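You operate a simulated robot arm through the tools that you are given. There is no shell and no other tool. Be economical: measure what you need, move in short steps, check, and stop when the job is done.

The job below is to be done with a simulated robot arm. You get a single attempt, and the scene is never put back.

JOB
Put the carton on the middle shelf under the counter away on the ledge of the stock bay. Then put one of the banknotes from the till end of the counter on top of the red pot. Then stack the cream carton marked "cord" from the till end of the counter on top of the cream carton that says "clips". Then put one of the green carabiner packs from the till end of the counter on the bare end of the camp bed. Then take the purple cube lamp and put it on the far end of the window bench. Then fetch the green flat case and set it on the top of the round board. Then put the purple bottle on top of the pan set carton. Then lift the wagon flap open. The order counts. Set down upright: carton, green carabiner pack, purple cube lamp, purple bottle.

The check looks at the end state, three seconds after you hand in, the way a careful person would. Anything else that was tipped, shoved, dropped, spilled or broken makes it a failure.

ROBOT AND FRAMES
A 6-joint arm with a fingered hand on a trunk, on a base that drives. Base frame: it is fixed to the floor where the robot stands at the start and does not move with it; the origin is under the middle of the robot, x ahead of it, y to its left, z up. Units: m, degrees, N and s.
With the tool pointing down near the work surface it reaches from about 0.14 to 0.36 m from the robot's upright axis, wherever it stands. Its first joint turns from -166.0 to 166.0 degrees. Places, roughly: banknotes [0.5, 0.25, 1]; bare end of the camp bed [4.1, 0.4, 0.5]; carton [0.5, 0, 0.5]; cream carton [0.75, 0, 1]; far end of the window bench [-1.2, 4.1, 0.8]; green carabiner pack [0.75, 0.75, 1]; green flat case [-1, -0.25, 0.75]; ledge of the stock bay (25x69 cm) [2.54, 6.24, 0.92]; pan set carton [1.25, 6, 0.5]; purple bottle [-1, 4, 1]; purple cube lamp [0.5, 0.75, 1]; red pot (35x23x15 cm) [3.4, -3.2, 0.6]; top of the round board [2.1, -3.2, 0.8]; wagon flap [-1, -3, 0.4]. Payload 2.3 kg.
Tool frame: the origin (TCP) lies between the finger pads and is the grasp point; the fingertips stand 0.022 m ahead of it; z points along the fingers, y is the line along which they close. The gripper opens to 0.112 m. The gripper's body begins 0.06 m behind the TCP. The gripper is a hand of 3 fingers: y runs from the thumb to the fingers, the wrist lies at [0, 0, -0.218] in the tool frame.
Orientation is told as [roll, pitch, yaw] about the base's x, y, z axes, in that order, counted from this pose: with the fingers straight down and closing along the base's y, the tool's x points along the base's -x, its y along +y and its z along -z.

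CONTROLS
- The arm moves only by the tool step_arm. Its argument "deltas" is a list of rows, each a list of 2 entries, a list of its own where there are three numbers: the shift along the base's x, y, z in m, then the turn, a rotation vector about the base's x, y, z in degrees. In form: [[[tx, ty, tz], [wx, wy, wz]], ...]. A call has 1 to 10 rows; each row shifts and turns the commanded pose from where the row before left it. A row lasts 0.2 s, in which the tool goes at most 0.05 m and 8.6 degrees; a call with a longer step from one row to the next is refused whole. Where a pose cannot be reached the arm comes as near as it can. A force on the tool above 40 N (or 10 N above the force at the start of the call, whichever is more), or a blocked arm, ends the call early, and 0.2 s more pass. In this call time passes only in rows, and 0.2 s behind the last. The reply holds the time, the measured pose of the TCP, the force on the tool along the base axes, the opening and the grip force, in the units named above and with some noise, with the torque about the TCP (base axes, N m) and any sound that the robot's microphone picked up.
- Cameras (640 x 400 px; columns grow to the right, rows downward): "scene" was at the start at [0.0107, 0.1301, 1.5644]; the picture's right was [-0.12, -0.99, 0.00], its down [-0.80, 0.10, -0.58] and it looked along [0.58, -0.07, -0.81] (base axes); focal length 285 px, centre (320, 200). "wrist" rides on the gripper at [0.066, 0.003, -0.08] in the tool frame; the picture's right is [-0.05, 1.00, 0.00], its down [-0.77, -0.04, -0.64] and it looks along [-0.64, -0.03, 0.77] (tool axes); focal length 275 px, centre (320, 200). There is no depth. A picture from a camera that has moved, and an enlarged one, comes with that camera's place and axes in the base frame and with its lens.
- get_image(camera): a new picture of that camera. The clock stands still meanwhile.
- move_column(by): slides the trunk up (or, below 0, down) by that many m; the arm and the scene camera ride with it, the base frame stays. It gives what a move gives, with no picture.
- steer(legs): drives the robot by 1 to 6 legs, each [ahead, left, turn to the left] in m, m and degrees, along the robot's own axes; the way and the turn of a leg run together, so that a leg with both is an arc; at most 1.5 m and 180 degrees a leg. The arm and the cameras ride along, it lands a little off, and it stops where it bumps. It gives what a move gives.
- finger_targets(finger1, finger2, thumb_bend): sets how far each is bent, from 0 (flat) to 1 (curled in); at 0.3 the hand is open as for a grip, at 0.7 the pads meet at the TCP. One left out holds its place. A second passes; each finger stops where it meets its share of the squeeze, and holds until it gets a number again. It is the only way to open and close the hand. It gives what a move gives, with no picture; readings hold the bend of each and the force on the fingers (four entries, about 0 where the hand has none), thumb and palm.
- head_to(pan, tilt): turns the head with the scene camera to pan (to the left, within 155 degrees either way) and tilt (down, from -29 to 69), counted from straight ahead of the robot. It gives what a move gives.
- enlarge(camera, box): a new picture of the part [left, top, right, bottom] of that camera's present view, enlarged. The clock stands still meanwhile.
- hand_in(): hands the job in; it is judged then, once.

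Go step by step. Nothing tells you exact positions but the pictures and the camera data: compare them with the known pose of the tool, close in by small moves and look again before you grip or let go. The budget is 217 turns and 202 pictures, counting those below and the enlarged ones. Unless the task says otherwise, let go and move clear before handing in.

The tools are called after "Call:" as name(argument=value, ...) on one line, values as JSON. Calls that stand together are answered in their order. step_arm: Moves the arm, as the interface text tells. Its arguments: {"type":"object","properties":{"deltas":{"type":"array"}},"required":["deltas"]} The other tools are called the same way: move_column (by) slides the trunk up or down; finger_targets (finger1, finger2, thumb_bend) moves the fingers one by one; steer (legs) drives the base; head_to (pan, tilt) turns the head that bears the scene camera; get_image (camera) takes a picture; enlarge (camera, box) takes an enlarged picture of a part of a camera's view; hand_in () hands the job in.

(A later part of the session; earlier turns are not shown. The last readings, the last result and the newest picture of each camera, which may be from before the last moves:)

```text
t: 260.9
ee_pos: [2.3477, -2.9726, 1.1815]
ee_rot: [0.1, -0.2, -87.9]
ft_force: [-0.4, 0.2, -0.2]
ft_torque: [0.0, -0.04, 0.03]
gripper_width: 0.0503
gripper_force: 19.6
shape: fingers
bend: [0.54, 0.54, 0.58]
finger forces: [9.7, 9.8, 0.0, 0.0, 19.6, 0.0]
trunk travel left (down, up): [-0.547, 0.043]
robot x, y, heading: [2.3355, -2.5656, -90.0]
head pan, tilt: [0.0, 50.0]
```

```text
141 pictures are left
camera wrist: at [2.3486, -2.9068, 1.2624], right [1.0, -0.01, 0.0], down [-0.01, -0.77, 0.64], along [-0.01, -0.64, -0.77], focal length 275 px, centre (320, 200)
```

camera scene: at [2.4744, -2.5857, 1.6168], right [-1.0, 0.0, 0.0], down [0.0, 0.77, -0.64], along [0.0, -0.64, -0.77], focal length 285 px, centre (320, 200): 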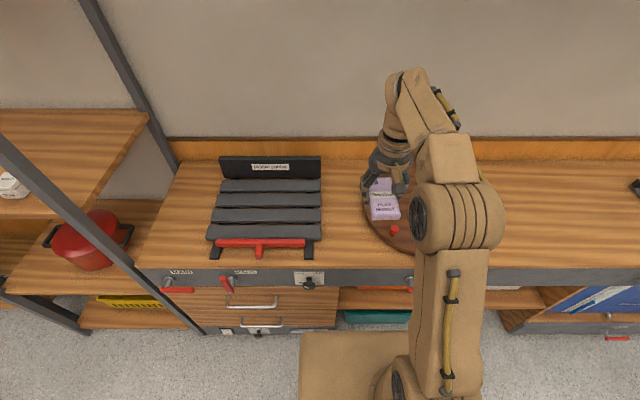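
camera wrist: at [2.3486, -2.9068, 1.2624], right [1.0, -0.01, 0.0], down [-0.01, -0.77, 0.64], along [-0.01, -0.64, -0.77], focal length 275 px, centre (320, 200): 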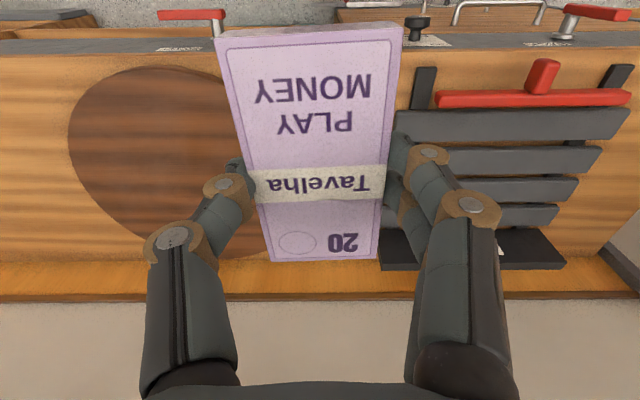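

There's a 23 cm gap between board and griddle around (2.37, -3.12). I extend there and lower.

Call:
step_arm(deltas=[[[0.012, -0.04, 0], [0, 0, 0]], [[0.012, -0.04, 0], [0, 0, 0]]])

Call:
steer(legs=[[0.06, 0, 0]])

Call:
move_column(by=-0.3)

Call:
get_image(camera="scene")

Call:
get_image(camera="wrist")

```text
t: 261.5
ee_pos: [2.365, -3.0178, 1.18]
ee_rot: [0.0, -0.3, -87.9]
ft_force: [0.2, 0.1, -0.9]
ft_torque: [-0.01, 0.01, 0.03]
gripper_width: 0.0501
gripper_force: 19.3
shape: fingers
bend: [0.54, 0.54, 0.58]
finger forces: [9.7, 9.7, 0.0, 0.0, 19.4, 0.0]
out of reach, approached as far as the arm can: row 2
trunk travel left (down, up): [-0.547, 0.043]
robot x, y, heading: [2.3357, -2.569, -90.0]
head pan, tilt: [0.0, 50.0]
```

```text
t: 262.5
ee_pos: [2.3668, -3.0819, 1.1784]
ee_rot: [0.1, -0.1, -87.9]
ft_force: [0.5, 0.1, -0.2]
ft_torque: [0.01, 0.0, 0.01]
gripper_width: 0.0498
gripper_force: 19.3
shape: fingers
bend: [0.54, 0.54, 0.58]
finger forces: [9.7, 9.7, 0.0, 0.1, 19.4, 0.0]
trunk travel left (down, up): [-0.547, 0.043]
robot x, y, heading: [2.3342, -2.6262, -90.0]
head pan, tilt: [0.0, 50.0]
```

```text
t: 265.5
ee_pos: [2.3657, -3.0808, 0.8793]
ee_rot: [0.0, -0.2, -87.9]
ft_force: [-0.1, 0.2, -0.6]
ft_torque: [0.0, -0.04, -0.01]
gripper_width: 0.05
gripper_force: 19.6
shape: fingers
bend: [0.54, 0.54, 0.58]
finger forces: [9.7, 9.7, 0.0, 0.1, 19.4, 0.1]
trunk travel left (down, up): [-0.247, 0.343]
robot x, y, heading: [2.3382, -2.6291, -90.1]
head pan, tilt: [0.0, 50.0]
```

```text
140 pictures are left
camera scene: at [2.4745, -2.6463, 1.3168], right [-1.0, 0.0, 0.0], down [0.0, 0.77, -0.64], along [0.0, -0.64, -0.77], focal length 285 px, centre (320, 200)
```

scene: 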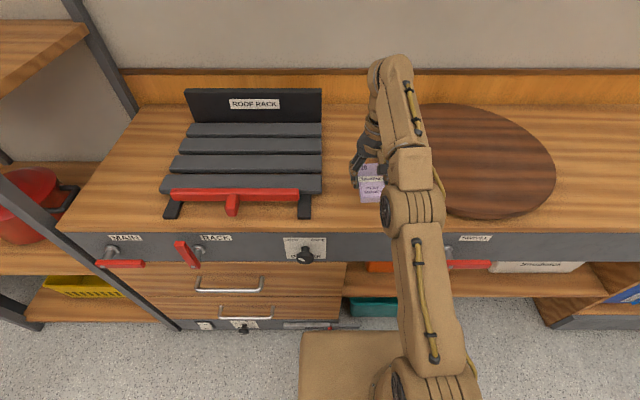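

```text
139 pictures are left
camera wrist: at [2.3674, -3.0149, 0.9602], right [1.0, -0.01, 0.0], down [-0.01, -0.77, 0.64], along [-0.01, -0.64, -0.77], focal length 275 px, centre (320, 200)
```

wrist: 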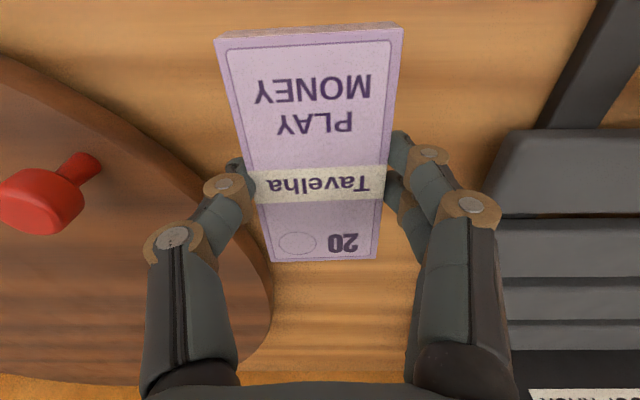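

Clear spot under the bundle. I lower to contact.

Call:
move_column(by=-0.05)

Call:
move_column(by=-0.015)

Call:
get_image(camera="wrist")

```text
t: 266.4
ee_pos: [2.3665, -3.0806, 0.8306]
ee_rot: [0.0, -0.2, -88.0]
ft_force: [0.7, 0.6, -0.5]
ft_torque: [0.0, -0.01, -0.02]
gripper_width: 0.0501
gripper_force: 19.8
shape: fingers
bend: [0.54, 0.54, 0.58]
finger forces: [9.7, 9.6, 0.1, 0.0, 19.3, 0.1]
trunk travel left (down, up): [-0.197, 0.393]
robot x, y, heading: [2.3347, -2.6282, -89.9]
head pan, tilt: [0.0, 50.0]
```

```text
t: 266.9
ee_pos: [2.3672, -3.0802, 0.8267]
ee_rot: [0.2, -1.1, -87.8]
ft_force: [-0.7, 2.5, 13.5]
ft_torque: [0.19, -0.42, 0.1]
gripper_width: 0.0496
gripper_force: 26.2
shape: fingers
bend: [0.57, 0.56, 0.59]
finger forces: [19.0, 14.0, 0.1, 0.1, 19.7, 0.1]
trunk travel left (down, up): [-0.189, 0.401]
robot x, y, heading: [2.335, -2.6264, -89.9]
head pan, tilt: [0.0, 50.0]
stopped: the force on the tool passed its limit at 56 N (the readings are from after the stop); the commanded pose is now the measured one
```

```text
138 pictures are left
camera wrist: at [2.3674, -3.0133, 0.9063], right [1.0, -0.01, 0.0], down [-0.01, -0.76, 0.65], along [0.0, -0.65, -0.76], focal length 275 px, centre (320, 200)
```

wrist: 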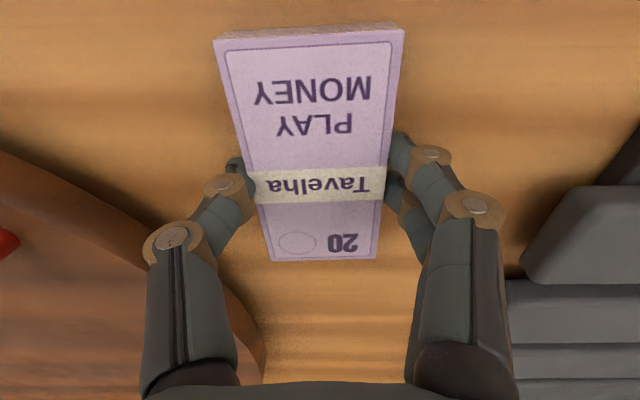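

Contact. I release, rise, and tilt the tool 45° for a regrip.

Call:
finger_targets(finger1=0.44, finger2=0.44, thumb_bend=0.44)

Call:
move_column(by=0.1)

Call:
step_arm(deltas=[[[0, 0, 0], [-7.5, 0, 0]], [[0, 0, 0], [-7.5, 0, 0]], [[0, 0, 0], [-7.5, 0, 0]], [[0, 0, 0], [-7.5, 0, 0]], [[0, 0, 0], [-7.5, 0, 0]], [[0, 0, 0], [-7.5, 0, 0]]])

Call:
get_image(camera="wrist")

Call:
get_image(camera="scene")

```text
t: 267.9
ee_pos: [2.3671, -3.0811, 0.8279]
ee_rot: [0.0, -1.1, -87.9]
ft_force: [7.9, -7.0, 33.0]
ft_torque: [-0.15, 1.16, 0.28]
gripper_width: 0.0656
gripper_force: 16.3
shape: fingers
bend: [0.44, 0.44, 0.48]
finger forces: [0.1, 0.1, 0.0, 0.1, 32.8, 0.0]
trunk travel left (down, up): [-0.189, 0.401]
robot x, y, heading: [2.3364, -2.6284, -90.0]
head pan, tilt: [0.0, 50.0]
```

```text
t: 269.2
ee_pos: [2.3664, -3.0795, 0.9249]
ee_rot: [0.1, -0.9, -87.8]
ft_force: [-0.5, -0.4, 0.5]
ft_torque: [0.01, -0.02, 0.0]
gripper_width: 0.0717
gripper_force: 0.0
shape: fingers
bend: [0.44, 0.44, 0.44]
finger forces: [0.0, 0.0, 0.1, 0.0, 0.0, 0.0]
trunk travel left (down, up): [-0.289, 0.301]
robot x, y, heading: [2.3346, -2.6275, -89.8]
head pan, tilt: [0.0, 50.0]
```

```text
t: 270.6
ee_pos: [2.3666, -3.0828, 0.9258]
ee_rot: [-2.1, -45.8, -87.0]
ft_force: [-0.7, -0.6, 0.2]
ft_torque: [-0.03, -0.01, -0.01]
gripper_width: 0.0719
gripper_force: 0.1
shape: fingers
bend: [0.44, 0.44, 0.44]
finger forces: [0.1, 0.0, 0.0, 0.1, 0.1, 0.0]
trunk travel left (down, up): [-0.289, 0.301]
robot x, y, heading: [2.3314, -2.6298, -90.0]
head pan, tilt: [0.0, 50.0]
```

```text
137 pictures are left
camera wrist: at [2.3675, -2.9784, 0.9338], right [1.0, 0.0, 0.01], down [-0.01, -0.08, 1.0], along [0.0, -1.0, -0.08], focal length 275 px, centre (320, 200)
```

wrist: 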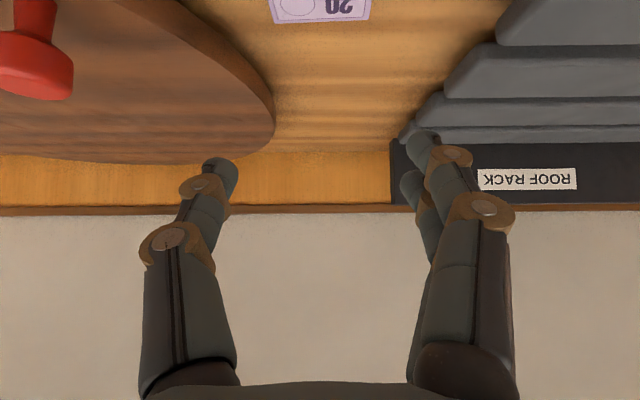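

```text
136 pictures are left
camera scene: at [2.4745, -2.6462, 1.3593], right [-1.0, 0.0, 0.0], down [0.0, 0.77, -0.64], along [0.0, -0.64, -0.77], focal length 285 px, centre (320, 200)
```

scene: 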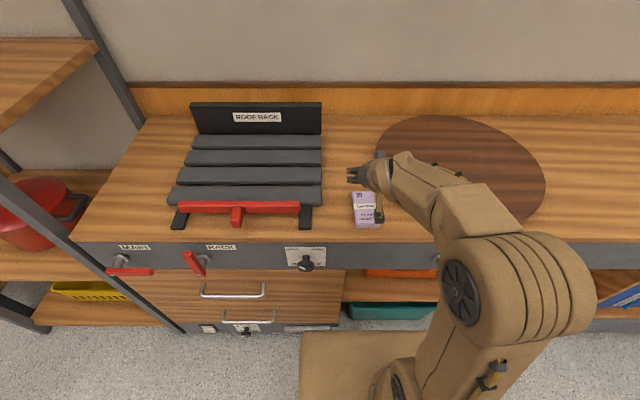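

Aligned over the bundle. I shift 12 mm back and lower at the tilt.

Call:
step_arm(deltas=[[[0.001, 0.012, 0], [0, 0, 0]]])

Call:
move_column(by=-0.083)

Call:
get_image(camera="wrist")

Call:
enlarge(camera="scene", box=[310, 130, 430, 250])

```text
t: 271.0
ee_pos: [2.3679, -3.0699, 0.9258]
ee_rot: [-2.0, -45.9, -87.0]
ft_force: [-0.7, 0.7, 0.1]
ft_torque: [0.0, 0.0, 0.02]
gripper_width: 0.0718
gripper_force: 0.0
shape: fingers
bend: [0.44, 0.44, 0.44]
finger forces: [0.0, 0.0, 0.0, 0.0, 0.1, 0.1]
trunk travel left (down, up): [-0.289, 0.301]
robot x, y, heading: [2.3332, -2.6273, -89.9]
head pan, tilt: [0.0, 50.0]
```

```text
t: 272.2
ee_pos: [2.3677, -3.0702, 0.8423]
ee_rot: [-2.2, -45.8, -86.9]
ft_force: [0.0, -0.3, -0.2]
ft_torque: [0.0, 0.03, 0.03]
gripper_width: 0.0717
gripper_force: 0.0
shape: fingers
bend: [0.44, 0.44, 0.44]
finger forces: [0.0, 0.1, 0.1, 0.1, 0.0, 0.1]
trunk travel left (down, up): [-0.206, 0.384]
robot x, y, heading: [2.3377, -2.6271, -89.8]
head pan, tilt: [0.0, 50.0]
```

```text
135 pictures are left
camera wrist: at [2.3684, -2.9666, 0.8513], right [1.0, 0.0, 0.01], down [-0.01, -0.08, 1.0], along [0.0, -1.0, -0.08], focal length 275 px, centre (320, 200)
```

wrist: 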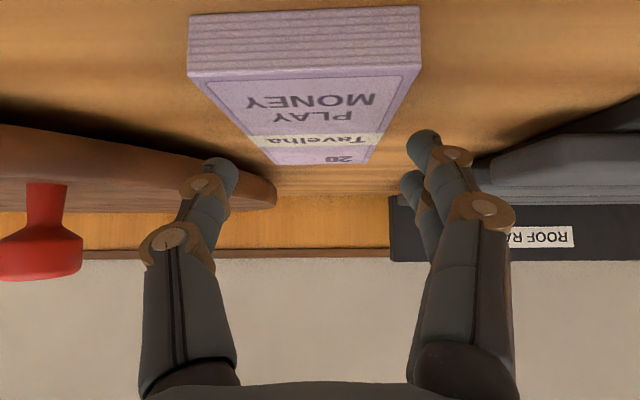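

```text
3.33 times, centred on (370, 190) of scene
camera zoom: at [2.4745, -2.6462, 1.2763], right [-1.0, 0.0, 0.0], down [0.0, 0.77, -0.64], along [0.0, -0.64, -0.77], focal length 949 px, centre (153, 233)
```

zoom: 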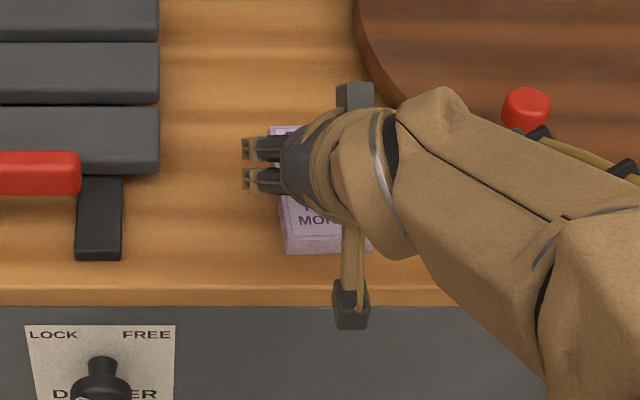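

The bundle is 15 mm thick. I lower 11 mm more and close.

Call:
move_column(by=-0.011)

Call:
finger_targets(finger1=0.7, finger2=0.7, thumb_bend=0.7)

Call:
get_image(camera="wrist")

```text
t: 272.8
ee_pos: [2.3671, -3.0695, 0.8311]
ee_rot: [-2.1, -45.8, -86.9]
ft_force: [0.6, 1.0, -0.6]
ft_torque: [0.0, -0.02, 0.03]
gripper_width: 0.0715
gripper_force: 0.1
shape: fingers
bend: [0.44, 0.44, 0.44]
finger forces: [0.0, 0.0, 0.0, 0.1, 0.0, 0.0]
trunk travel left (down, up): [-0.195, 0.395]
robot x, y, heading: [2.3312, -2.6301, -89.7]
head pan, tilt: [0.0, 50.0]
```

```text
t: 273.8
ee_pos: [2.3671, -3.0698, 0.8316]
ee_rot: [-2.0, -45.8, -86.9]
ft_force: [-0.9, 0.1, 2.4]
ft_torque: [-0.01, 0.06, -0.02]
gripper_width: 0.0496
gripper_force: 10.4
shape: fingers
bend: [0.51, 0.7, 0.59]
finger forces: [10.4, 0.0, 0.1, 0.0, 10.4, 0.0]
trunk travel left (down, up): [-0.195, 0.395]
robot x, y, heading: [2.3405, -2.6265, -89.9]
head pan, tilt: [0.0, 50.0]
```

```text
133 pictures are left
camera wrist: at [2.3683, -2.9666, 0.8405], right [1.0, 0.0, 0.01], down [-0.01, -0.08, 1.0], along [0.0, -1.0, -0.08], focal length 275 px, centre (320, 200)
```

wrist: 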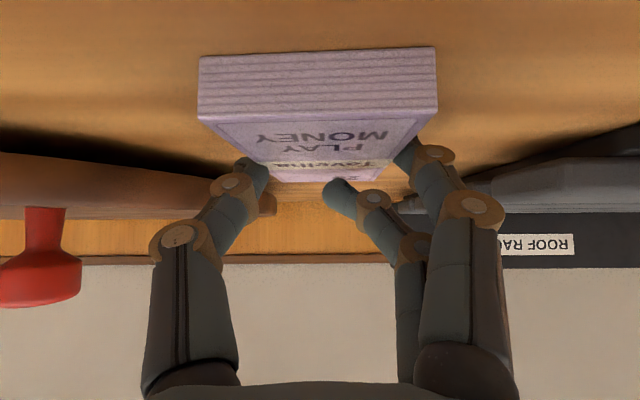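

Finger 2 passed over the bundle; finger 1 and thumb hold it near its centre. I open finger 2 and test the two-digit pinch by lifting slightly.

Call:
finger_targets(finger2=0.44)

Call:
move_column(by=0.03)

Call:
get_image(camera="wrist")

```text
t: 274.8
ee_pos: [2.3682, -3.0693, 0.831]
ee_rot: [-2.0, -46.0, -86.9]
ft_force: [-1.7, -0.6, 3.6]
ft_torque: [-0.03, 0.02, 0.01]
gripper_width: 0.0496
gripper_force: 10.7
shape: fingers
bend: [0.51, 0.44, 0.59]
finger forces: [10.3, 0.1, 0.1, 0.1, 10.7, 0.0]
trunk travel left (down, up): [-0.195, 0.395]
robot x, y, heading: [2.3387, -2.6286, -89.7]
head pan, tilt: [0.0, 50.0]
```

```text
t: 275.5
ee_pos: [2.3668, -3.0702, 0.8613]
ee_rot: [-2.2, -45.9, -86.8]
ft_force: [-0.1, 0.2, 0.3]
ft_torque: [-0.01, 0.02, 0.0]
gripper_width: 0.0419
gripper_force: 8.7
shape: fingers
bend: [0.53, 0.44, 0.61]
finger forces: [8.2, 0.0, 0.1, 0.1, 9.3, 0.1]
trunk travel left (down, up): [-0.225, 0.365]
robot x, y, heading: [2.3317, -2.6283, -89.7]
head pan, tilt: [0.0, 50.0]
```

```text
132 pictures are left
camera wrist: at [2.3685, -2.9667, 0.8703], right [1.0, 0.0, 0.01], down [-0.01, -0.08, 1.0], along [0.0, -1.0, -0.08], focal length 275 px, centre (320, 200)
```

wrist: 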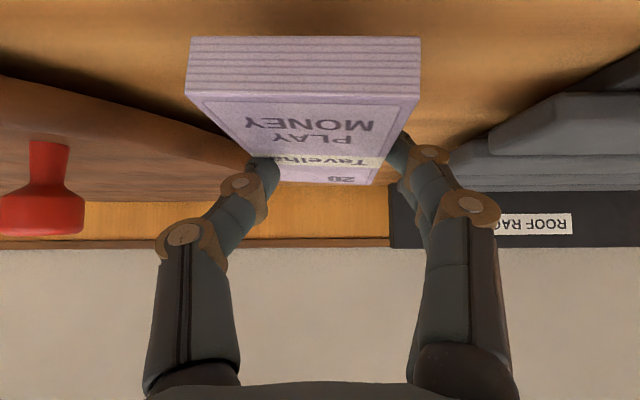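

The pinch slips, so I set it back and regrip with only ~10° tilt (all three digits); at the pot I'll tilt ~20°, matching the lid's slope.

Call:
move_column(by=-0.028)

Call:
finger_targets(finger1=0.42, finger2=0.42, thumb_bend=0.42)

Call:
move_column(by=0.1)

Call:
step_arm(deltas=[[[0, 0, 0], [7, 0, 0]], [[0, 0, 0], [7, 0, 0]], [[0, 0, 0], [7, 0, 0]], [[0, 0, 0], [7, 0, 0]], [[0, 0, 0], [7, 0, 0]]])

Call:
get_image(camera="wrist")

```text
t: 276.2
ee_pos: [2.3678, -3.0708, 0.8338]
ee_rot: [-2.1, -45.9, -86.9]
ft_force: [0.0, -1.7, 3.6]
ft_torque: [-0.05, 0.11, 0.08]
gripper_width: 0.0419
gripper_force: 11.1
shape: fingers
bend: [0.52, 0.44, 0.61]
finger forces: [8.5, 0.1, 0.0, 0.0, 13.4, 0.0]
trunk travel left (down, up): [-0.197, 0.393]
robot x, y, heading: [2.3314, -2.6285, -89.8]
head pan, tilt: [0.0, 50.0]
```

```text
t: 277.2
ee_pos: [2.3673, -3.0691, 0.8329]
ee_rot: [-2.1, -45.8, -86.9]
ft_force: [-0.4, -0.9, -1.0]
ft_torque: [-0.01, -0.03, -0.02]
gripper_width: 0.0774
gripper_force: 0.2
shape: fingers
bend: [0.42, 0.42, 0.42]
finger forces: [0.0, 0.0, 0.0, 0.0, 0.0, 0.0]
trunk travel left (down, up): [-0.197, 0.393]
robot x, y, heading: [2.3382, -2.6268, -89.8]
head pan, tilt: [0.0, 50.0]
```

```text
t: 278.6
ee_pos: [2.3664, -3.0702, 0.9337]
ee_rot: [-2.1, -45.7, -86.8]
ft_force: [-0.6, 0.0, 0.5]
ft_torque: [0.0, -0.02, 0.02]
gripper_width: 0.0774
gripper_force: 0.0
shape: fingers
bend: [0.42, 0.42, 0.42]
finger forces: [0.0, 0.2, 0.0, 0.1, 0.0, 0.0]
trunk travel left (down, up): [-0.297, 0.293]
robot x, y, heading: [2.3374, -2.6301, -90.1]
head pan, tilt: [0.0, 50.0]
```

```text
t: 279.8
ee_pos: [2.3685, -3.0694, 0.9323]
ee_rot: [-0.3, -10.8, -87.8]
ft_force: [0.0, -0.8, -0.1]
ft_torque: [-0.01, 0.01, 0.02]
gripper_width: 0.0773
gripper_force: 0.0
shape: fingers
bend: [0.42, 0.42, 0.42]
finger forces: [0.0, 0.0, 0.0, 0.0, 0.0, 0.0]
trunk travel left (down, up): [-0.297, 0.293]
robot x, y, heading: [2.3363, -2.6283, -89.9]
head pan, tilt: [0.0, 50.0]
```

```text
131 pictures are left
camera wrist: at [2.3682, -2.9906, 0.9998], right [1.0, -0.01, 0.0], down [-0.01, -0.64, 0.77], along [0.0, -0.77, -0.64], focal length 275 px, centre (320, 200)
```

wrist: 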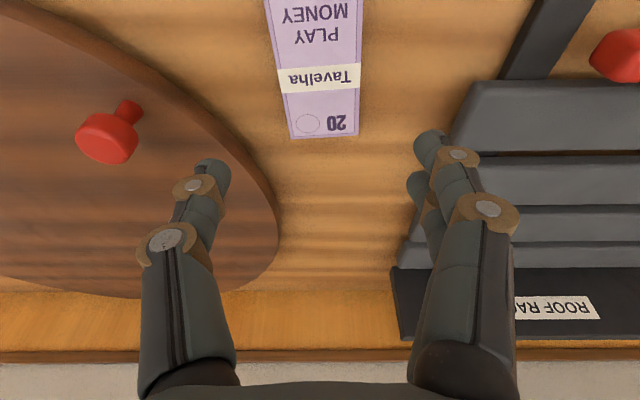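

Call:
step_arm(deltas=[[[0.003, -0.006, 0], [0, 0, 0]]])

Call:
move_column(by=-0.102)

Call:
finger_targets(finger1=0.7, finger2=0.7, thumb_bend=0.7)

Call:
get_image(camera="wrist")

```text
t: 280.2
ee_pos: [2.3699, -3.0754, 0.9337]
ee_rot: [-0.2, -10.8, -87.8]
ft_force: [0.6, 0.8, 0.4]
ft_torque: [-0.02, -0.02, 0.0]
gripper_width: 0.0773
gripper_force: 0.1
shape: fingers
bend: [0.42, 0.42, 0.42]
finger forces: [0.1, 0.0, 0.1, 0.0, 0.0, 0.0]
trunk travel left (down, up): [-0.297, 0.293]
robot x, y, heading: [2.3345, -2.6282, -89.9]
head pan, tilt: [0.0, 50.0]
```

```text
t: 281.5
ee_pos: [2.3702, -3.0762, 0.833]
ee_rot: [-0.3, -11.0, -87.8]
ft_force: [0.0, 0.8, -0.1]
ft_torque: [-0.01, -0.01, 0.02]
gripper_width: 0.0775
gripper_force: 0.2
shape: fingers
bend: [0.42, 0.42, 0.42]
finger forces: [0.0, 0.1, 0.0, 0.1, 0.0, 0.0]
trunk travel left (down, up): [-0.195, 0.395]
robot x, y, heading: [2.3356, -2.6323, -90.0]
head pan, tilt: [0.0, 50.0]
```

```text
t: 282.5
ee_pos: [2.3703, -3.0766, 0.8315]
ee_rot: [-0.3, -10.8, -87.8]
ft_force: [-0.3, -0.3, -0.1]
ft_torque: [0.03, 0.01, 0.0]
gripper_width: 0.0499
gripper_force: 17.2
shape: fingers
bend: [0.54, 0.54, 0.57]
finger forces: [8.7, 8.8, 0.1, 0.1, 17.4, 0.0]
trunk travel left (down, up): [-0.195, 0.395]
robot x, y, heading: [2.3388, -2.6322, -89.5]
head pan, tilt: [0.0, 50.0]
```

```text
130 pictures are left
camera wrist: at [2.3714, -2.9966, 0.898], right [1.0, -0.01, 0.0], down [-0.01, -0.64, 0.77], along [0.0, -0.77, -0.64], focal length 275 px, centre (320, 200)
```

wrist: 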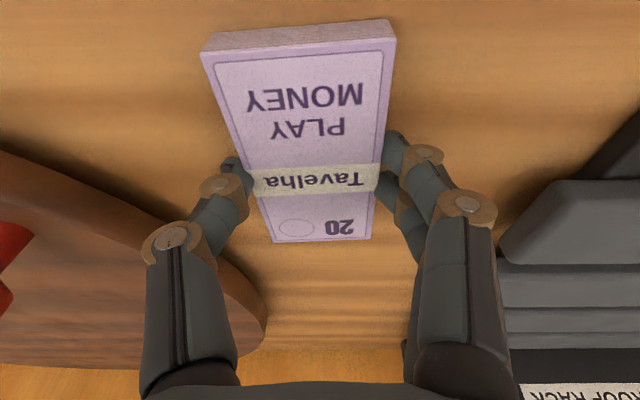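

Firm three-digit grip. I lift, back off and move sideways to face the pot shelf.

Call:
move_column(by=0.15)

Call:
steer(legs=[[-0.25, 0, 0], [0, 1.03, 0]])

Call:
get_image(camera="scene")

Call:
get_image(camera="wrist")

```text
t: 284.3
ee_pos: [2.3711, -3.0762, 0.9803]
ee_rot: [-0.3, -10.9, -87.8]
ft_force: [0.0, 0.1, -0.4]
ft_torque: [-0.02, 0.01, -0.01]
gripper_width: 0.0502
gripper_force: 17.9
shape: fingers
bend: [0.54, 0.54, 0.57]
finger forces: [8.7, 8.8, 0.0, 0.1, 17.5, 0.0]
trunk travel left (down, up): [-0.345, 0.245]
robot x, y, heading: [2.335, -2.6293, -89.7]
head pan, tilt: [0.0, 50.0]
```

```text
t: 291.0
ee_pos: [3.3898, -2.8188, 0.9805]
ee_rot: [-0.3, -10.9, -87.9]
ft_force: [-0.7, -0.3, -1.0]
ft_torque: [0.0, -0.01, -0.01]
gripper_width: 0.0504
gripper_force: 17.3
shape: fingers
bend: [0.54, 0.54, 0.57]
finger forces: [8.7, 8.8, 0.1, 0.1, 17.2, 0.0]
trunk travel left (down, up): [-0.345, 0.245]
robot x, y, heading: [3.3598, -2.3743, -90.1]
head pan, tilt: [0.0, 50.0]
```

```text
129 pictures are left
camera scene: at [3.4951, -2.39, 1.4153], right [-1.0, 0.0, 0.0], down [0.0, 0.77, -0.64], along [0.0, -0.64, -0.77], focal length 285 px, centre (320, 200)
```

scene: 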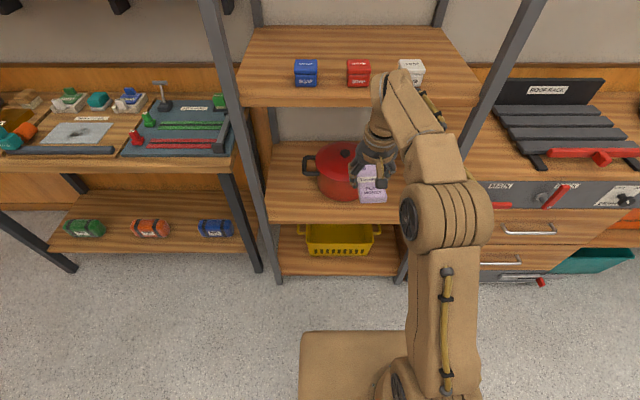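

```text
128 pictures are left
camera wrist: at [3.3917, -2.7402, 1.048], right [1.0, -0.01, 0.0], down [-0.01, -0.64, 0.77], along [-0.01, -0.77, -0.64], focal length 275 px, centre (320, 200)
```

wrist: 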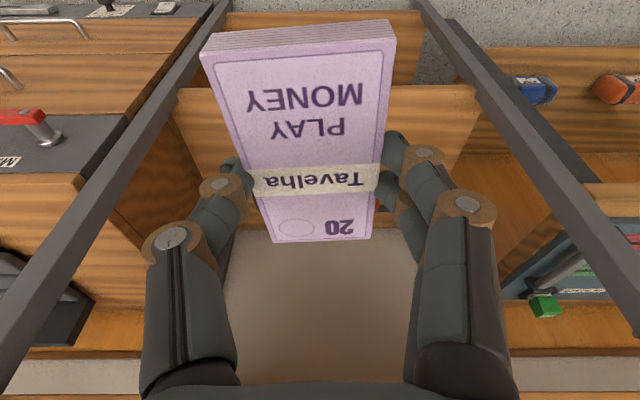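

Call:
enlarge(camera="scene", box=[270, 110, 430, 210])

```text
4.00 times, centred on (350, 160) of scene
camera zoom: at [3.4951, -2.39, 1.4153], right [-1.0, 0.0, 0.0], down [0.0, 0.77, -0.64], along [0.0, -0.64, -0.77], focal length 1138 px, centre (200, 360)
```

zoom: 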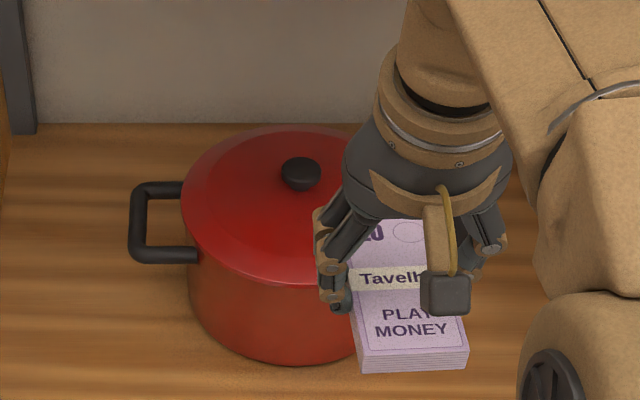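

The lid's knob is at about (3.40, -3.21, 0.70), rim z≈0.675, shelf above at 1.02. I tilt to 20°, lower to z≈0.73 and approach part-way.

Call:
step_arm(deltas=[[[0.01, 0, 0], [-4.6, 0, 0]], [[0, 0, 0], [-4.6, 0, 0]]])

Call:
move_column(by=-0.247)

Call:
steer(legs=[[0.2, 0, 0]])

Call:
get_image(camera="scene")

Call:
get_image(camera="wrist")

```text
t: 291.6
ee_pos: [3.401, -2.8187, 0.9809]
ee_rot: [-0.6, -20.2, -87.8]
ft_force: [-0.3, 0.0, -0.6]
ft_torque: [0.01, -0.02, -0.02]
gripper_width: 0.0502
gripper_force: 17.6
shape: fingers
bend: [0.54, 0.54, 0.57]
finger forces: [8.7, 8.8, 0.1, 0.1, 17.4, 0.0]
trunk travel left (down, up): [-0.345, 0.245]
robot x, y, heading: [3.3543, -2.369, -90.2]
head pan, tilt: [0.0, 50.0]
```

```text
t: 294.2
ee_pos: [3.4009, -2.8193, 0.7344]
ee_rot: [-0.6, -20.1, -87.8]
ft_force: [0.2, -0.8, -0.6]
ft_torque: [-0.01, 0.01, 0.01]
gripper_width: 0.0502
gripper_force: 17.7
shape: fingers
bend: [0.54, 0.54, 0.57]
finger forces: [8.6, 8.9, 0.1, 0.1, 17.4, 0.0]
trunk travel left (down, up): [-0.098, 0.492]
robot x, y, heading: [3.3592, -2.3722, -90.0]
head pan, tilt: [0.0, 50.0]
```

```text
t: 295.8
ee_pos: [3.4041, -3.019, 0.7327]
ee_rot: [-0.6, -20.1, -87.4]
ft_force: [-0.2, 0.4, -0.8]
ft_torque: [0.01, 0.01, -0.04]
gripper_width: 0.0502
gripper_force: 17.4
shape: fingers
bend: [0.54, 0.54, 0.57]
finger forces: [8.5, 8.9, 0.1, 0.0, 17.5, 0.0]
trunk travel left (down, up): [-0.098, 0.492]
robot x, y, heading: [3.3524, -2.5724, -89.5]
head pan, tilt: [0.0, 50.0]
```

```text
126 pictures are left
camera scene: at [3.4957, -2.5893, 1.1683], right [-1.0, -0.01, 0.0], down [-0.01, 0.77, -0.64], along [0.0, -0.64, -0.77], focal length 285 px, centre (320, 200)
```

scene: 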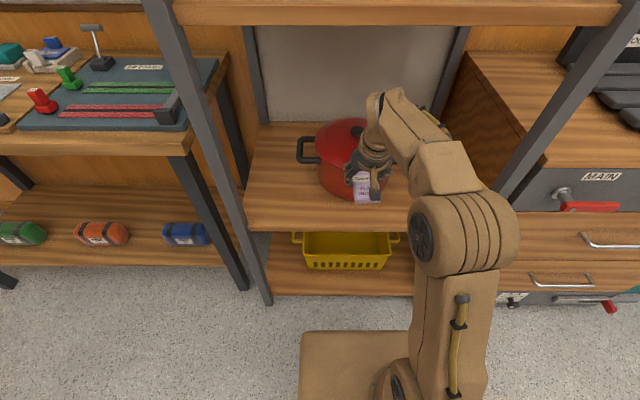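

```text
125 pictures are left
camera wrist: at [3.4047, -2.9304, 0.7871], right [1.0, 0.0, 0.01], down [-0.01, -0.51, 0.86], along [0.0, -0.86, -0.51], focal length 275 px, centre (320, 200)
```

wrist: 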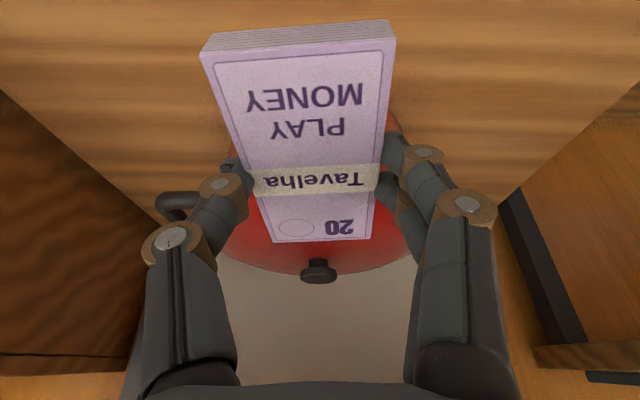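

Everything lines up; knob ahead of the bundle. I lower 8 mm and move in 0.11 m.

Call:
move_column(by=-0.01)

Call:
steer(legs=[[0.112, 0, 0]])

Call:
get_image(camera="wrist")

Call:
get_image(camera="scene")

```text
t: 296.3
ee_pos: [3.4045, -3.0196, 0.724]
ee_rot: [-0.5, -20.1, -87.4]
ft_force: [0.1, 0.0, -0.7]
ft_torque: [0.0, -0.02, -0.01]
gripper_width: 0.0501
gripper_force: 17.3
shape: fingers
bend: [0.54, 0.54, 0.57]
finger forces: [8.5, 8.8, 0.0, 0.1, 17.4, 0.0]
trunk travel left (down, up): [-0.088, 0.502]
robot x, y, heading: [3.3576, -2.5702, -89.4]
head pan, tilt: [0.0, 50.0]
```

```text
t: 297.6
ee_pos: [3.4049, -3.1335, 0.7249]
ee_rot: [-0.6, -20.1, -87.3]
ft_force: [0.2, 0.0, -0.9]
ft_torque: [0.02, 0.01, 0.0]
gripper_width: 0.0497
gripper_force: 17.0
shape: fingers
bend: [0.54, 0.54, 0.57]
finger forces: [8.7, 8.8, 0.0, 0.0, 17.4, 0.1]
trunk travel left (down, up): [-0.088, 0.502]
robot x, y, heading: [3.3562, -2.6849, -89.8]
head pan, tilt: [0.0, 50.0]
```

```text
124 pictures are left
camera wrist: at [3.4057, -3.0454, 0.7771], right [1.0, 0.0, 0.01], down [-0.01, -0.51, 0.86], along [0.0, -0.86, -0.51], focal length 275 px, centre (320, 200)
```

wrist: 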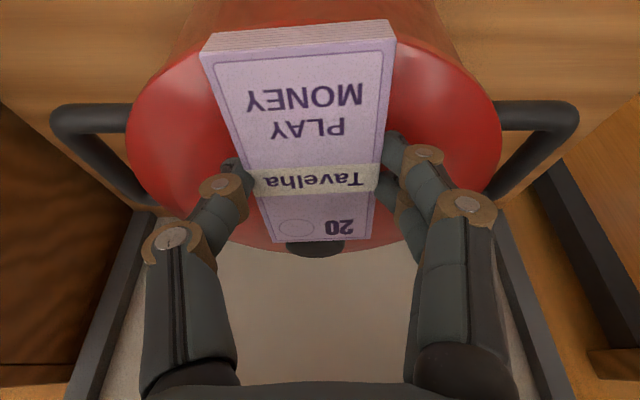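

```text
123 pictures are left
camera scene: at [3.4965, -2.7043, 1.1583], right [-1.0, -0.01, 0.0], down [-0.01, 0.77, -0.64], along [0.0, -0.64, -0.77], focal length 285 px, centre (320, 200)
```

scene: 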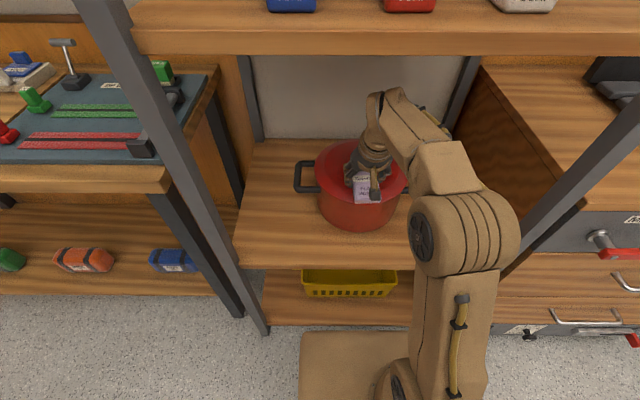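

Bundle is over the lid just in front of the knob. I lower to contact.

Call:
move_column(by=-0.01)

Call:
move_column(by=-0.006)

Call:
move_column(by=-0.004)

Call:
get_image(camera="wrist")

```text
t: 298.1
ee_pos: [3.4054, -3.1339, 0.7176]
ee_rot: [-0.5, -20.6, -87.4]
ft_force: [3.2, -7.0, 35.9]
ft_torque: [-0.21, -0.65, -0.08]
gripper_width: 0.0502
gripper_force: 27.6
shape: fingers
bend: [0.6, 0.54, 0.57]
finger forces: [28.9, 9.4, 0.0, 0.0, 17.9, 0.1]
trunk travel left (down, up): [-0.078, 0.512]
robot x, y, heading: [3.3569, -2.6881, -89.9]
head pan, tilt: [0.0, 50.0]
```

```text
t: 298.5
ee_pos: [3.4058, -3.1348, 0.7187]
ee_rot: [-0.5, -21.0, -87.4]
ft_force: [0.8, 4.2, 21.3]
ft_torque: [0.09, -0.27, 0.01]
gripper_width: 0.0499
gripper_force: 22.9
shape: fingers
bend: [0.59, 0.55, 0.57]
finger forces: [18.7, 8.9, 0.1, 0.0, 18.1, 0.0]
trunk travel left (down, up): [-0.077, 0.513]
robot x, y, heading: [3.357, -2.6886, -89.7]
head pan, tilt: [0.0, 50.0]
stopped: the force on the tool passed its limit at 53 N (the readings are from after the stop); the commanded pose is now the measured one
```

```text
t: 298.9
ee_pos: [3.4059, -3.1348, 0.7191]
ee_rot: [-0.5, -21.5, -87.5]
ft_force: [-0.1, 4.9, 21.2]
ft_torque: [0.09, -0.35, 0.06]
gripper_width: 0.05
gripper_force: 23.3
shape: fingers
bend: [0.6, 0.55, 0.57]
finger forces: [20.0, 8.9, 0.1, 0.0, 18.2, 0.0]
trunk travel left (down, up): [-0.075, 0.515]
robot x, y, heading: [3.3557, -2.6867, -89.5]
head pan, tilt: [0.0, 50.0]
stopped: the force on the tool passed its limit at 44 N (the readings are from after the stop); the commanded pose is now the measured one
```

```text
122 pictures are left
camera wrist: at [3.4061, -3.0453, 0.7688], right [1.0, 0.0, 0.01], down [-0.01, -0.48, 0.87], along [0.0, -0.87, -0.48], focal length 275 px, centre (320, 200)
```

wrist: 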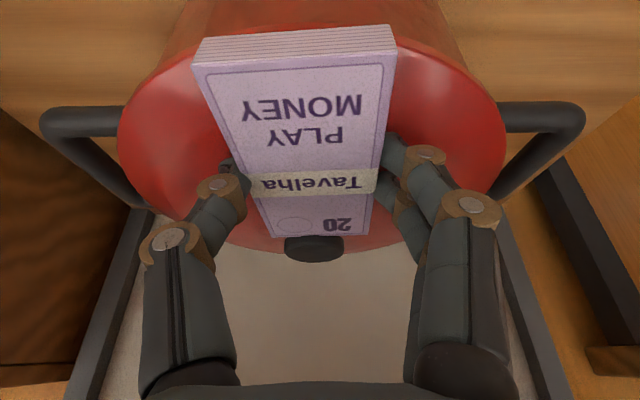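

Contact. I ease up 3 mm and open.

Call:
move_column(by=0.003)

Call:
finger_targets(finger1=0.45, finger2=0.45, thumb_bend=0.45)

Call:
get_image(camera="wrist")

```text
t: 299.4
ee_pos: [3.405, -3.1364, 0.7186]
ee_rot: [-0.5, -21.1, -87.3]
ft_force: [0.9, 3.6, 7.2]
ft_torque: [0.07, -0.09, 0.05]
gripper_width: 0.0501
gripper_force: 18.9
shape: fingers
bend: [0.58, 0.55, 0.57]
finger forces: [11.4, 9.0, 0.0, 0.0, 17.7, 0.0]
trunk travel left (down, up): [-0.078, 0.512]
robot x, y, heading: [3.3547, -2.684, -89.5]
head pan, tilt: [0.0, 50.0]
```

```text
t: 300.4
ee_pos: [3.4058, -3.1368, 0.7195]
ee_rot: [-0.5, -21.0, -87.4]
ft_force: [0.2, -0.1, 0.8]
ft_torque: [-0.03, 0.03, -0.01]
gripper_width: 0.0692
gripper_force: 0.0
shape: fingers
bend: [0.45, 0.45, 0.45]
finger forces: [0.0, 0.0, 0.1, 0.0, 0.1, 0.0]
trunk travel left (down, up): [-0.078, 0.512]
robot x, y, heading: [3.3555, -2.6826, -89.5]
head pan, tilt: [0.0, 50.0]
```

```text
121 pictures are left
camera wrist: at [3.4062, -3.0472, 0.7698], right [1.0, 0.0, 0.01], down [-0.01, -0.49, 0.87], along [0.0, -0.87, -0.49], focal length 275 px, centre (320, 200)
```

wrist: 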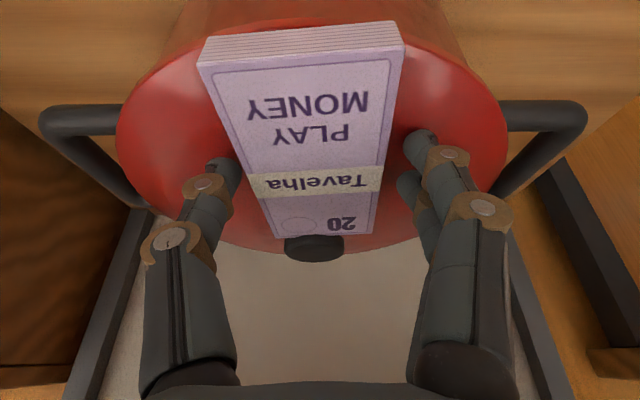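

The bundle rests on the lid. I rise 15 mm, back out and verify.

Call:
move_column(by=0.015)

Call:
steer(legs=[[-0.3, 0, 0]])

Call:
move_column(by=0.25)

Call:
get_image(camera="wrist")

Call:
enlarge(camera="scene", box=[270, 110, 430, 210])

```text
t: 301.0
ee_pos: [3.4068, -3.1366, 0.7333]
ee_rot: [-0.6, -21.0, -87.5]
ft_force: [0.2, 0.1, 0.5]
ft_torque: [0.04, -0.02, -0.01]
gripper_width: 0.0693
gripper_force: 0.0
shape: fingers
bend: [0.45, 0.45, 0.45]
finger forces: [0.0, 0.1, 0.0, 0.1, 0.0, 0.0]
trunk travel left (down, up): [-0.093, 0.497]
robot x, y, heading: [3.3537, -2.6864, -89.5]
head pan, tilt: [0.0, 50.0]
```

```text
t: 303.1
ee_pos: [3.4024, -2.838, 0.7337]
ee_rot: [-0.6, -21.0, -87.5]
ft_force: [-0.2, 0.6, -0.5]
ft_torque: [-0.01, -0.05, 0.02]
gripper_width: 0.0689
gripper_force: 0.1
shape: fingers
bend: [0.45, 0.45, 0.45]
finger forces: [0.1, 0.1, 0.0, 0.1, 0.1, 0.0]
trunk travel left (down, up): [-0.093, 0.497]
robot x, y, heading: [3.3562, -2.3902, -89.6]
head pan, tilt: [0.0, 50.0]
```

```text
t: 305.7
ee_pos: [3.4021, -2.8394, 0.984]
ee_rot: [-0.5, -21.1, -87.5]
ft_force: [-0.6, -0.2, 0.9]
ft_torque: [-0.03, 0.01, 0.0]
gripper_width: 0.0687
gripper_force: 0.0
shape: fingers
bend: [0.45, 0.45, 0.45]
finger forces: [0.0, 0.1, 0.1, 0.0, 0.0, 0.1]
trunk travel left (down, up): [-0.343, 0.247]
robot x, y, heading: [3.3527, -2.3861, -89.6]
head pan, tilt: [0.0, 50.0]
```

```text
120 pictures are left
camera wrist: at [3.4035, -2.7481, 1.0348], right [1.0, 0.0, 0.01], down [-0.01, -0.49, 0.87], along [0.0, -0.87, -0.49], focal length 275 px, centre (320, 200)
```

wrist: 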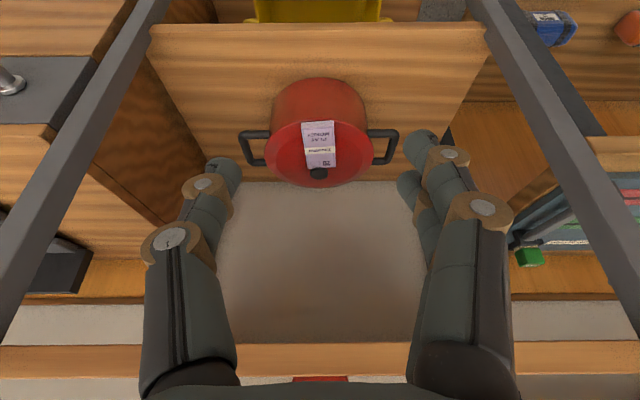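

```text
4.00 times, centred on (350, 160) of scene
camera zoom: at [3.4947, -2.4054, 1.4126], right [-1.0, -0.01, 0.0], down [0.0, 0.77, -0.64], along [0.0, -0.64, -0.77], focal length 1138 px, centre (200, 360)
```

zoom: 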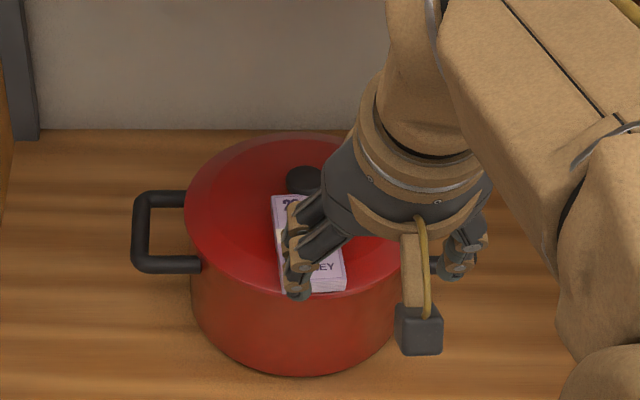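

Step two done. Now I go to the customer side of the counter to see the cream cartons.

Call:
steer(legs=[[0, 0, -90.4], [1.3, 0, 0], [0.4, 0, 0], [0, 1.1, 0]])

Call:
get_image(camera="scene")

```text
t: 321.0
ee_pos: [1.2204, -2.8262, 0.9828]
ee_rot: [-0.3, -20.9, 175.3]
ft_force: [0.6, 0.5, 0.1]
ft_torque: [-0.02, 0.03, 0.05]
gripper_width: 0.0695
gripper_force: 0.1
shape: fingers
bend: [0.45, 0.45, 0.45]
finger forces: [0.0, 0.1, 0.1, 0.1, 0.0, 0.0]
trunk travel left (down, up): [-0.343, 0.247]
robot x, y, heading: [1.6779, -2.8366, 173.1]
head pan, tilt: [0.0, 50.0]
stopped in leg 4: the robot was blocked; the commanded pose is now the measured one
```

```text
118 pictures are left
camera scene: at [1.6395, -2.9375, 1.4188], right [0.12, 0.99, -0.03], down [0.76, -0.11, -0.64], along [-0.64, 0.05, -0.77], focal length 285 px, centre (320, 200)
```

scene: 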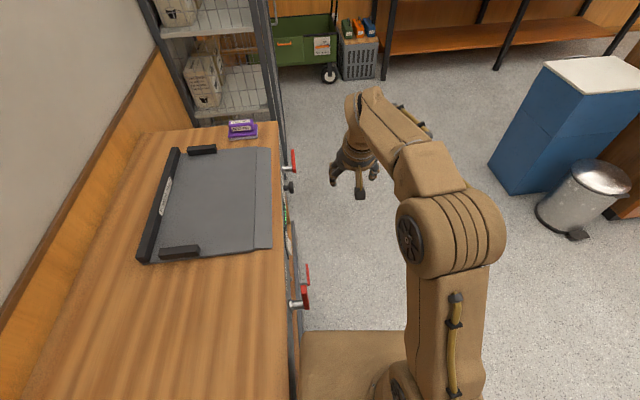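

I strafed the wrong way and the base nudged the hire bench. I move off it gently and check.

Call:
steer(legs=[[0, -0.35, 0]])

Call:
head_to(pan=100, tilt=35)

Call:
get_image(camera="scene")

```text
t: 321.7
ee_pos: [1.2182, -2.8371, 0.9785]
ee_rot: [-1.2, -20.9, 176.2]
ft_force: [-0.6, -0.4, 0.4]
ft_torque: [-0.02, 0.02, 0.02]
gripper_width: 0.0694
gripper_force: 0.1
shape: fingers
bend: [0.45, 0.45, 0.45]
finger forces: [0.0, 0.0, 0.1, 0.1, 0.0, 0.0]
trunk travel left (down, up): [-0.343, 0.247]
robot x, y, heading: [1.6802, -2.8309, 173.4]
head pan, tilt: [0.0, 50.0]
stopped in leg 1: the robot was blocked; the commanded pose is now the measured one
```

```text
t: 323.5
ee_pos: [1.2206, -2.8338, 0.9787]
ee_rot: [-0.9, -20.9, 175.7]
ft_force: [-0.3, 0.1, 0.5]
ft_torque: [0.02, -0.04, -0.02]
gripper_width: 0.0693
gripper_force: 0.0
shape: fingers
bend: [0.45, 0.45, 0.45]
finger forces: [0.0, 0.1, 0.1, 0.1, 0.1, 0.0]
trunk travel left (down, up): [-0.343, 0.247]
robot x, y, heading: [1.6776, -2.8356, 173.3]
head pan, tilt: [100.0, 35.0]
```

```text
117 pictures are left
camera scene: at [1.7207, -3.038, 1.4395], right [-1.0, -0.06, 0.0], down [-0.03, 0.55, -0.83], along [0.05, -0.83, -0.55], focal length 285 px, centre (320, 200)
```

scene: 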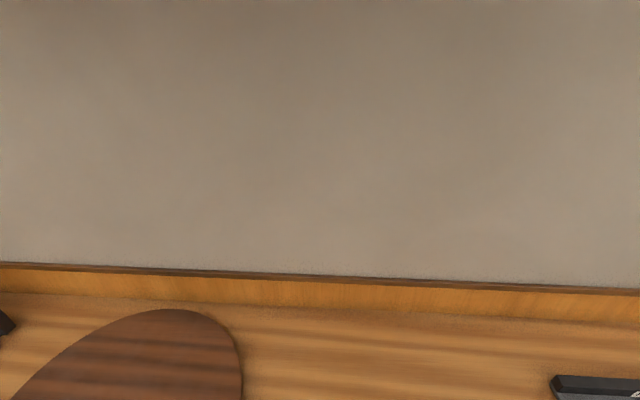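

Blocked both ways; I look down at the base to see what it has caught on.

Call:
head_to(pan=45, tilt=69)

Call:
get_image(camera="scene")

Call:
head_to(pan=135, tilt=69)

Call:
get_image(camera="scene")

```text
t: 324.7
ee_pos: [1.2191, -2.8332, 0.9786]
ee_rot: [-0.9, -20.9, 175.7]
ft_force: [-0.1, 0.6, 0.1]
ft_torque: [0.0, 0.0, 0.01]
gripper_width: 0.0693
gripper_force: 0.0
shape: fingers
bend: [0.45, 0.45, 0.45]
finger forces: [0.0, 0.1, 0.0, 0.0, 0.0, 0.0]
trunk travel left (down, up): [-0.343, 0.247]
robot x, y, heading: [1.6744, -2.8305, 173.4]
head pan, tilt: [45.0, 68.8]
```

```text
116 pictures are left
camera scene: at [1.6721, -2.9859, 1.3946], right [-0.62, 0.78, -0.02], down [0.73, 0.57, -0.37], along [-0.28, -0.25, -0.93], focal length 285 px, centre (320, 200)
```

scene: 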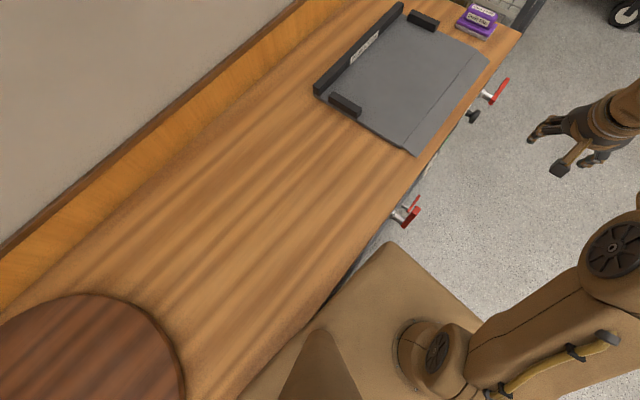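

```text
t: 326.4
ee_pos: [1.2197, -2.8335, 0.9796]
ee_rot: [-1.0, -20.9, 175.7]
ft_force: [0.5, 0.6, 0.4]
ft_torque: [-0.01, -0.01, 0.04]
gripper_width: 0.0693
gripper_force: 0.0
shape: fingers
bend: [0.45, 0.45, 0.45]
finger forces: [0.0, 0.0, 0.1, 0.1, 0.1, 0.0]
trunk travel left (down, up): [-0.343, 0.247]
robot x, y, heading: [1.6802, -2.834, 173.2]
head pan, tilt: [135.0, 68.8]
```

```text
115 pictures are left
camera scene: at [1.7507, -2.9952, 1.3951], right [-0.79, -0.62, 0.01], down [-0.58, 0.72, -0.38], along [0.23, -0.31, -0.92], focal length 285 px, centre (320, 200)
```

scene: 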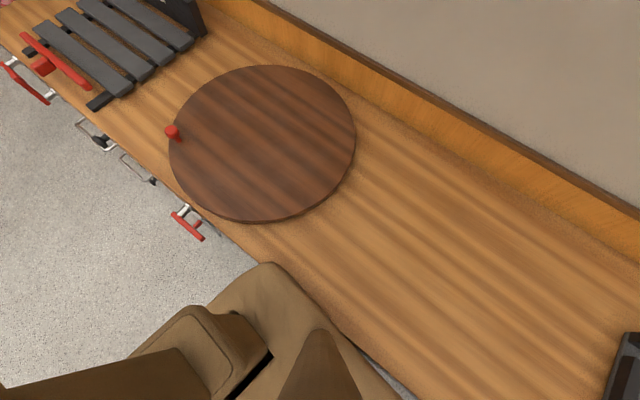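

The base seems wedged at the bench edge. I raise the trunk slightly and try small moves away.

Call:
move_column(by=0.1)

Call:
steer(legs=[[0, -0.08, 0]])

Call:
steer(legs=[[0, -0.05, 7]])

```text
t: 327.7
ee_pos: [1.2223, -2.8525, 1.0806]
ee_rot: [-2.2, -21.1, 176.2]
ft_force: [-0.1, -0.4, -0.6]
ft_torque: [0.01, 0.01, 0.05]
gripper_width: 0.0697
gripper_force: 0.2
shape: fingers
bend: [0.45, 0.45, 0.45]
finger forces: [0.1, 0.0, 0.0, 0.0, 0.1, 0.0]
trunk travel left (down, up): [-0.443, 0.147]
robot x, y, heading: [1.6782, -2.8369, 173.2]
head pan, tilt: [135.0, 68.8]
```

```text
t: 328.7
ee_pos: [1.2321, -2.7732, 1.0817]
ee_rot: [-2.2, -21.1, 176.3]
ft_force: [-0.6, -0.2, 0.7]
ft_torque: [-0.03, 0.0, 0.0]
gripper_width: 0.0693
gripper_force: 0.0
shape: fingers
bend: [0.45, 0.45, 0.45]
finger forces: [0.0, 0.1, 0.1, 0.0, 0.0, 0.0]
trunk travel left (down, up): [-0.443, 0.147]
robot x, y, heading: [1.688, -2.7549, 173.5]
head pan, tilt: [135.0, 68.8]
```

```text
t: 329.7
ee_pos: [1.2407, -2.7794, 1.0804]
ee_rot: [-2.2, -21.1, -176.7]
ft_force: [-0.9, -0.2, 0.6]
ft_torque: [-0.02, 0.0, -0.01]
gripper_width: 0.0693
gripper_force: 0.1
shape: fingers
bend: [0.45, 0.45, 0.45]
finger forces: [0.0, 0.0, 0.1, 0.0, 0.0, 0.0]
trunk travel left (down, up): [-0.443, 0.147]
robot x, y, heading: [1.6904, -2.7079, -179.6]
head pan, tilt: [135.0, 68.8]
```

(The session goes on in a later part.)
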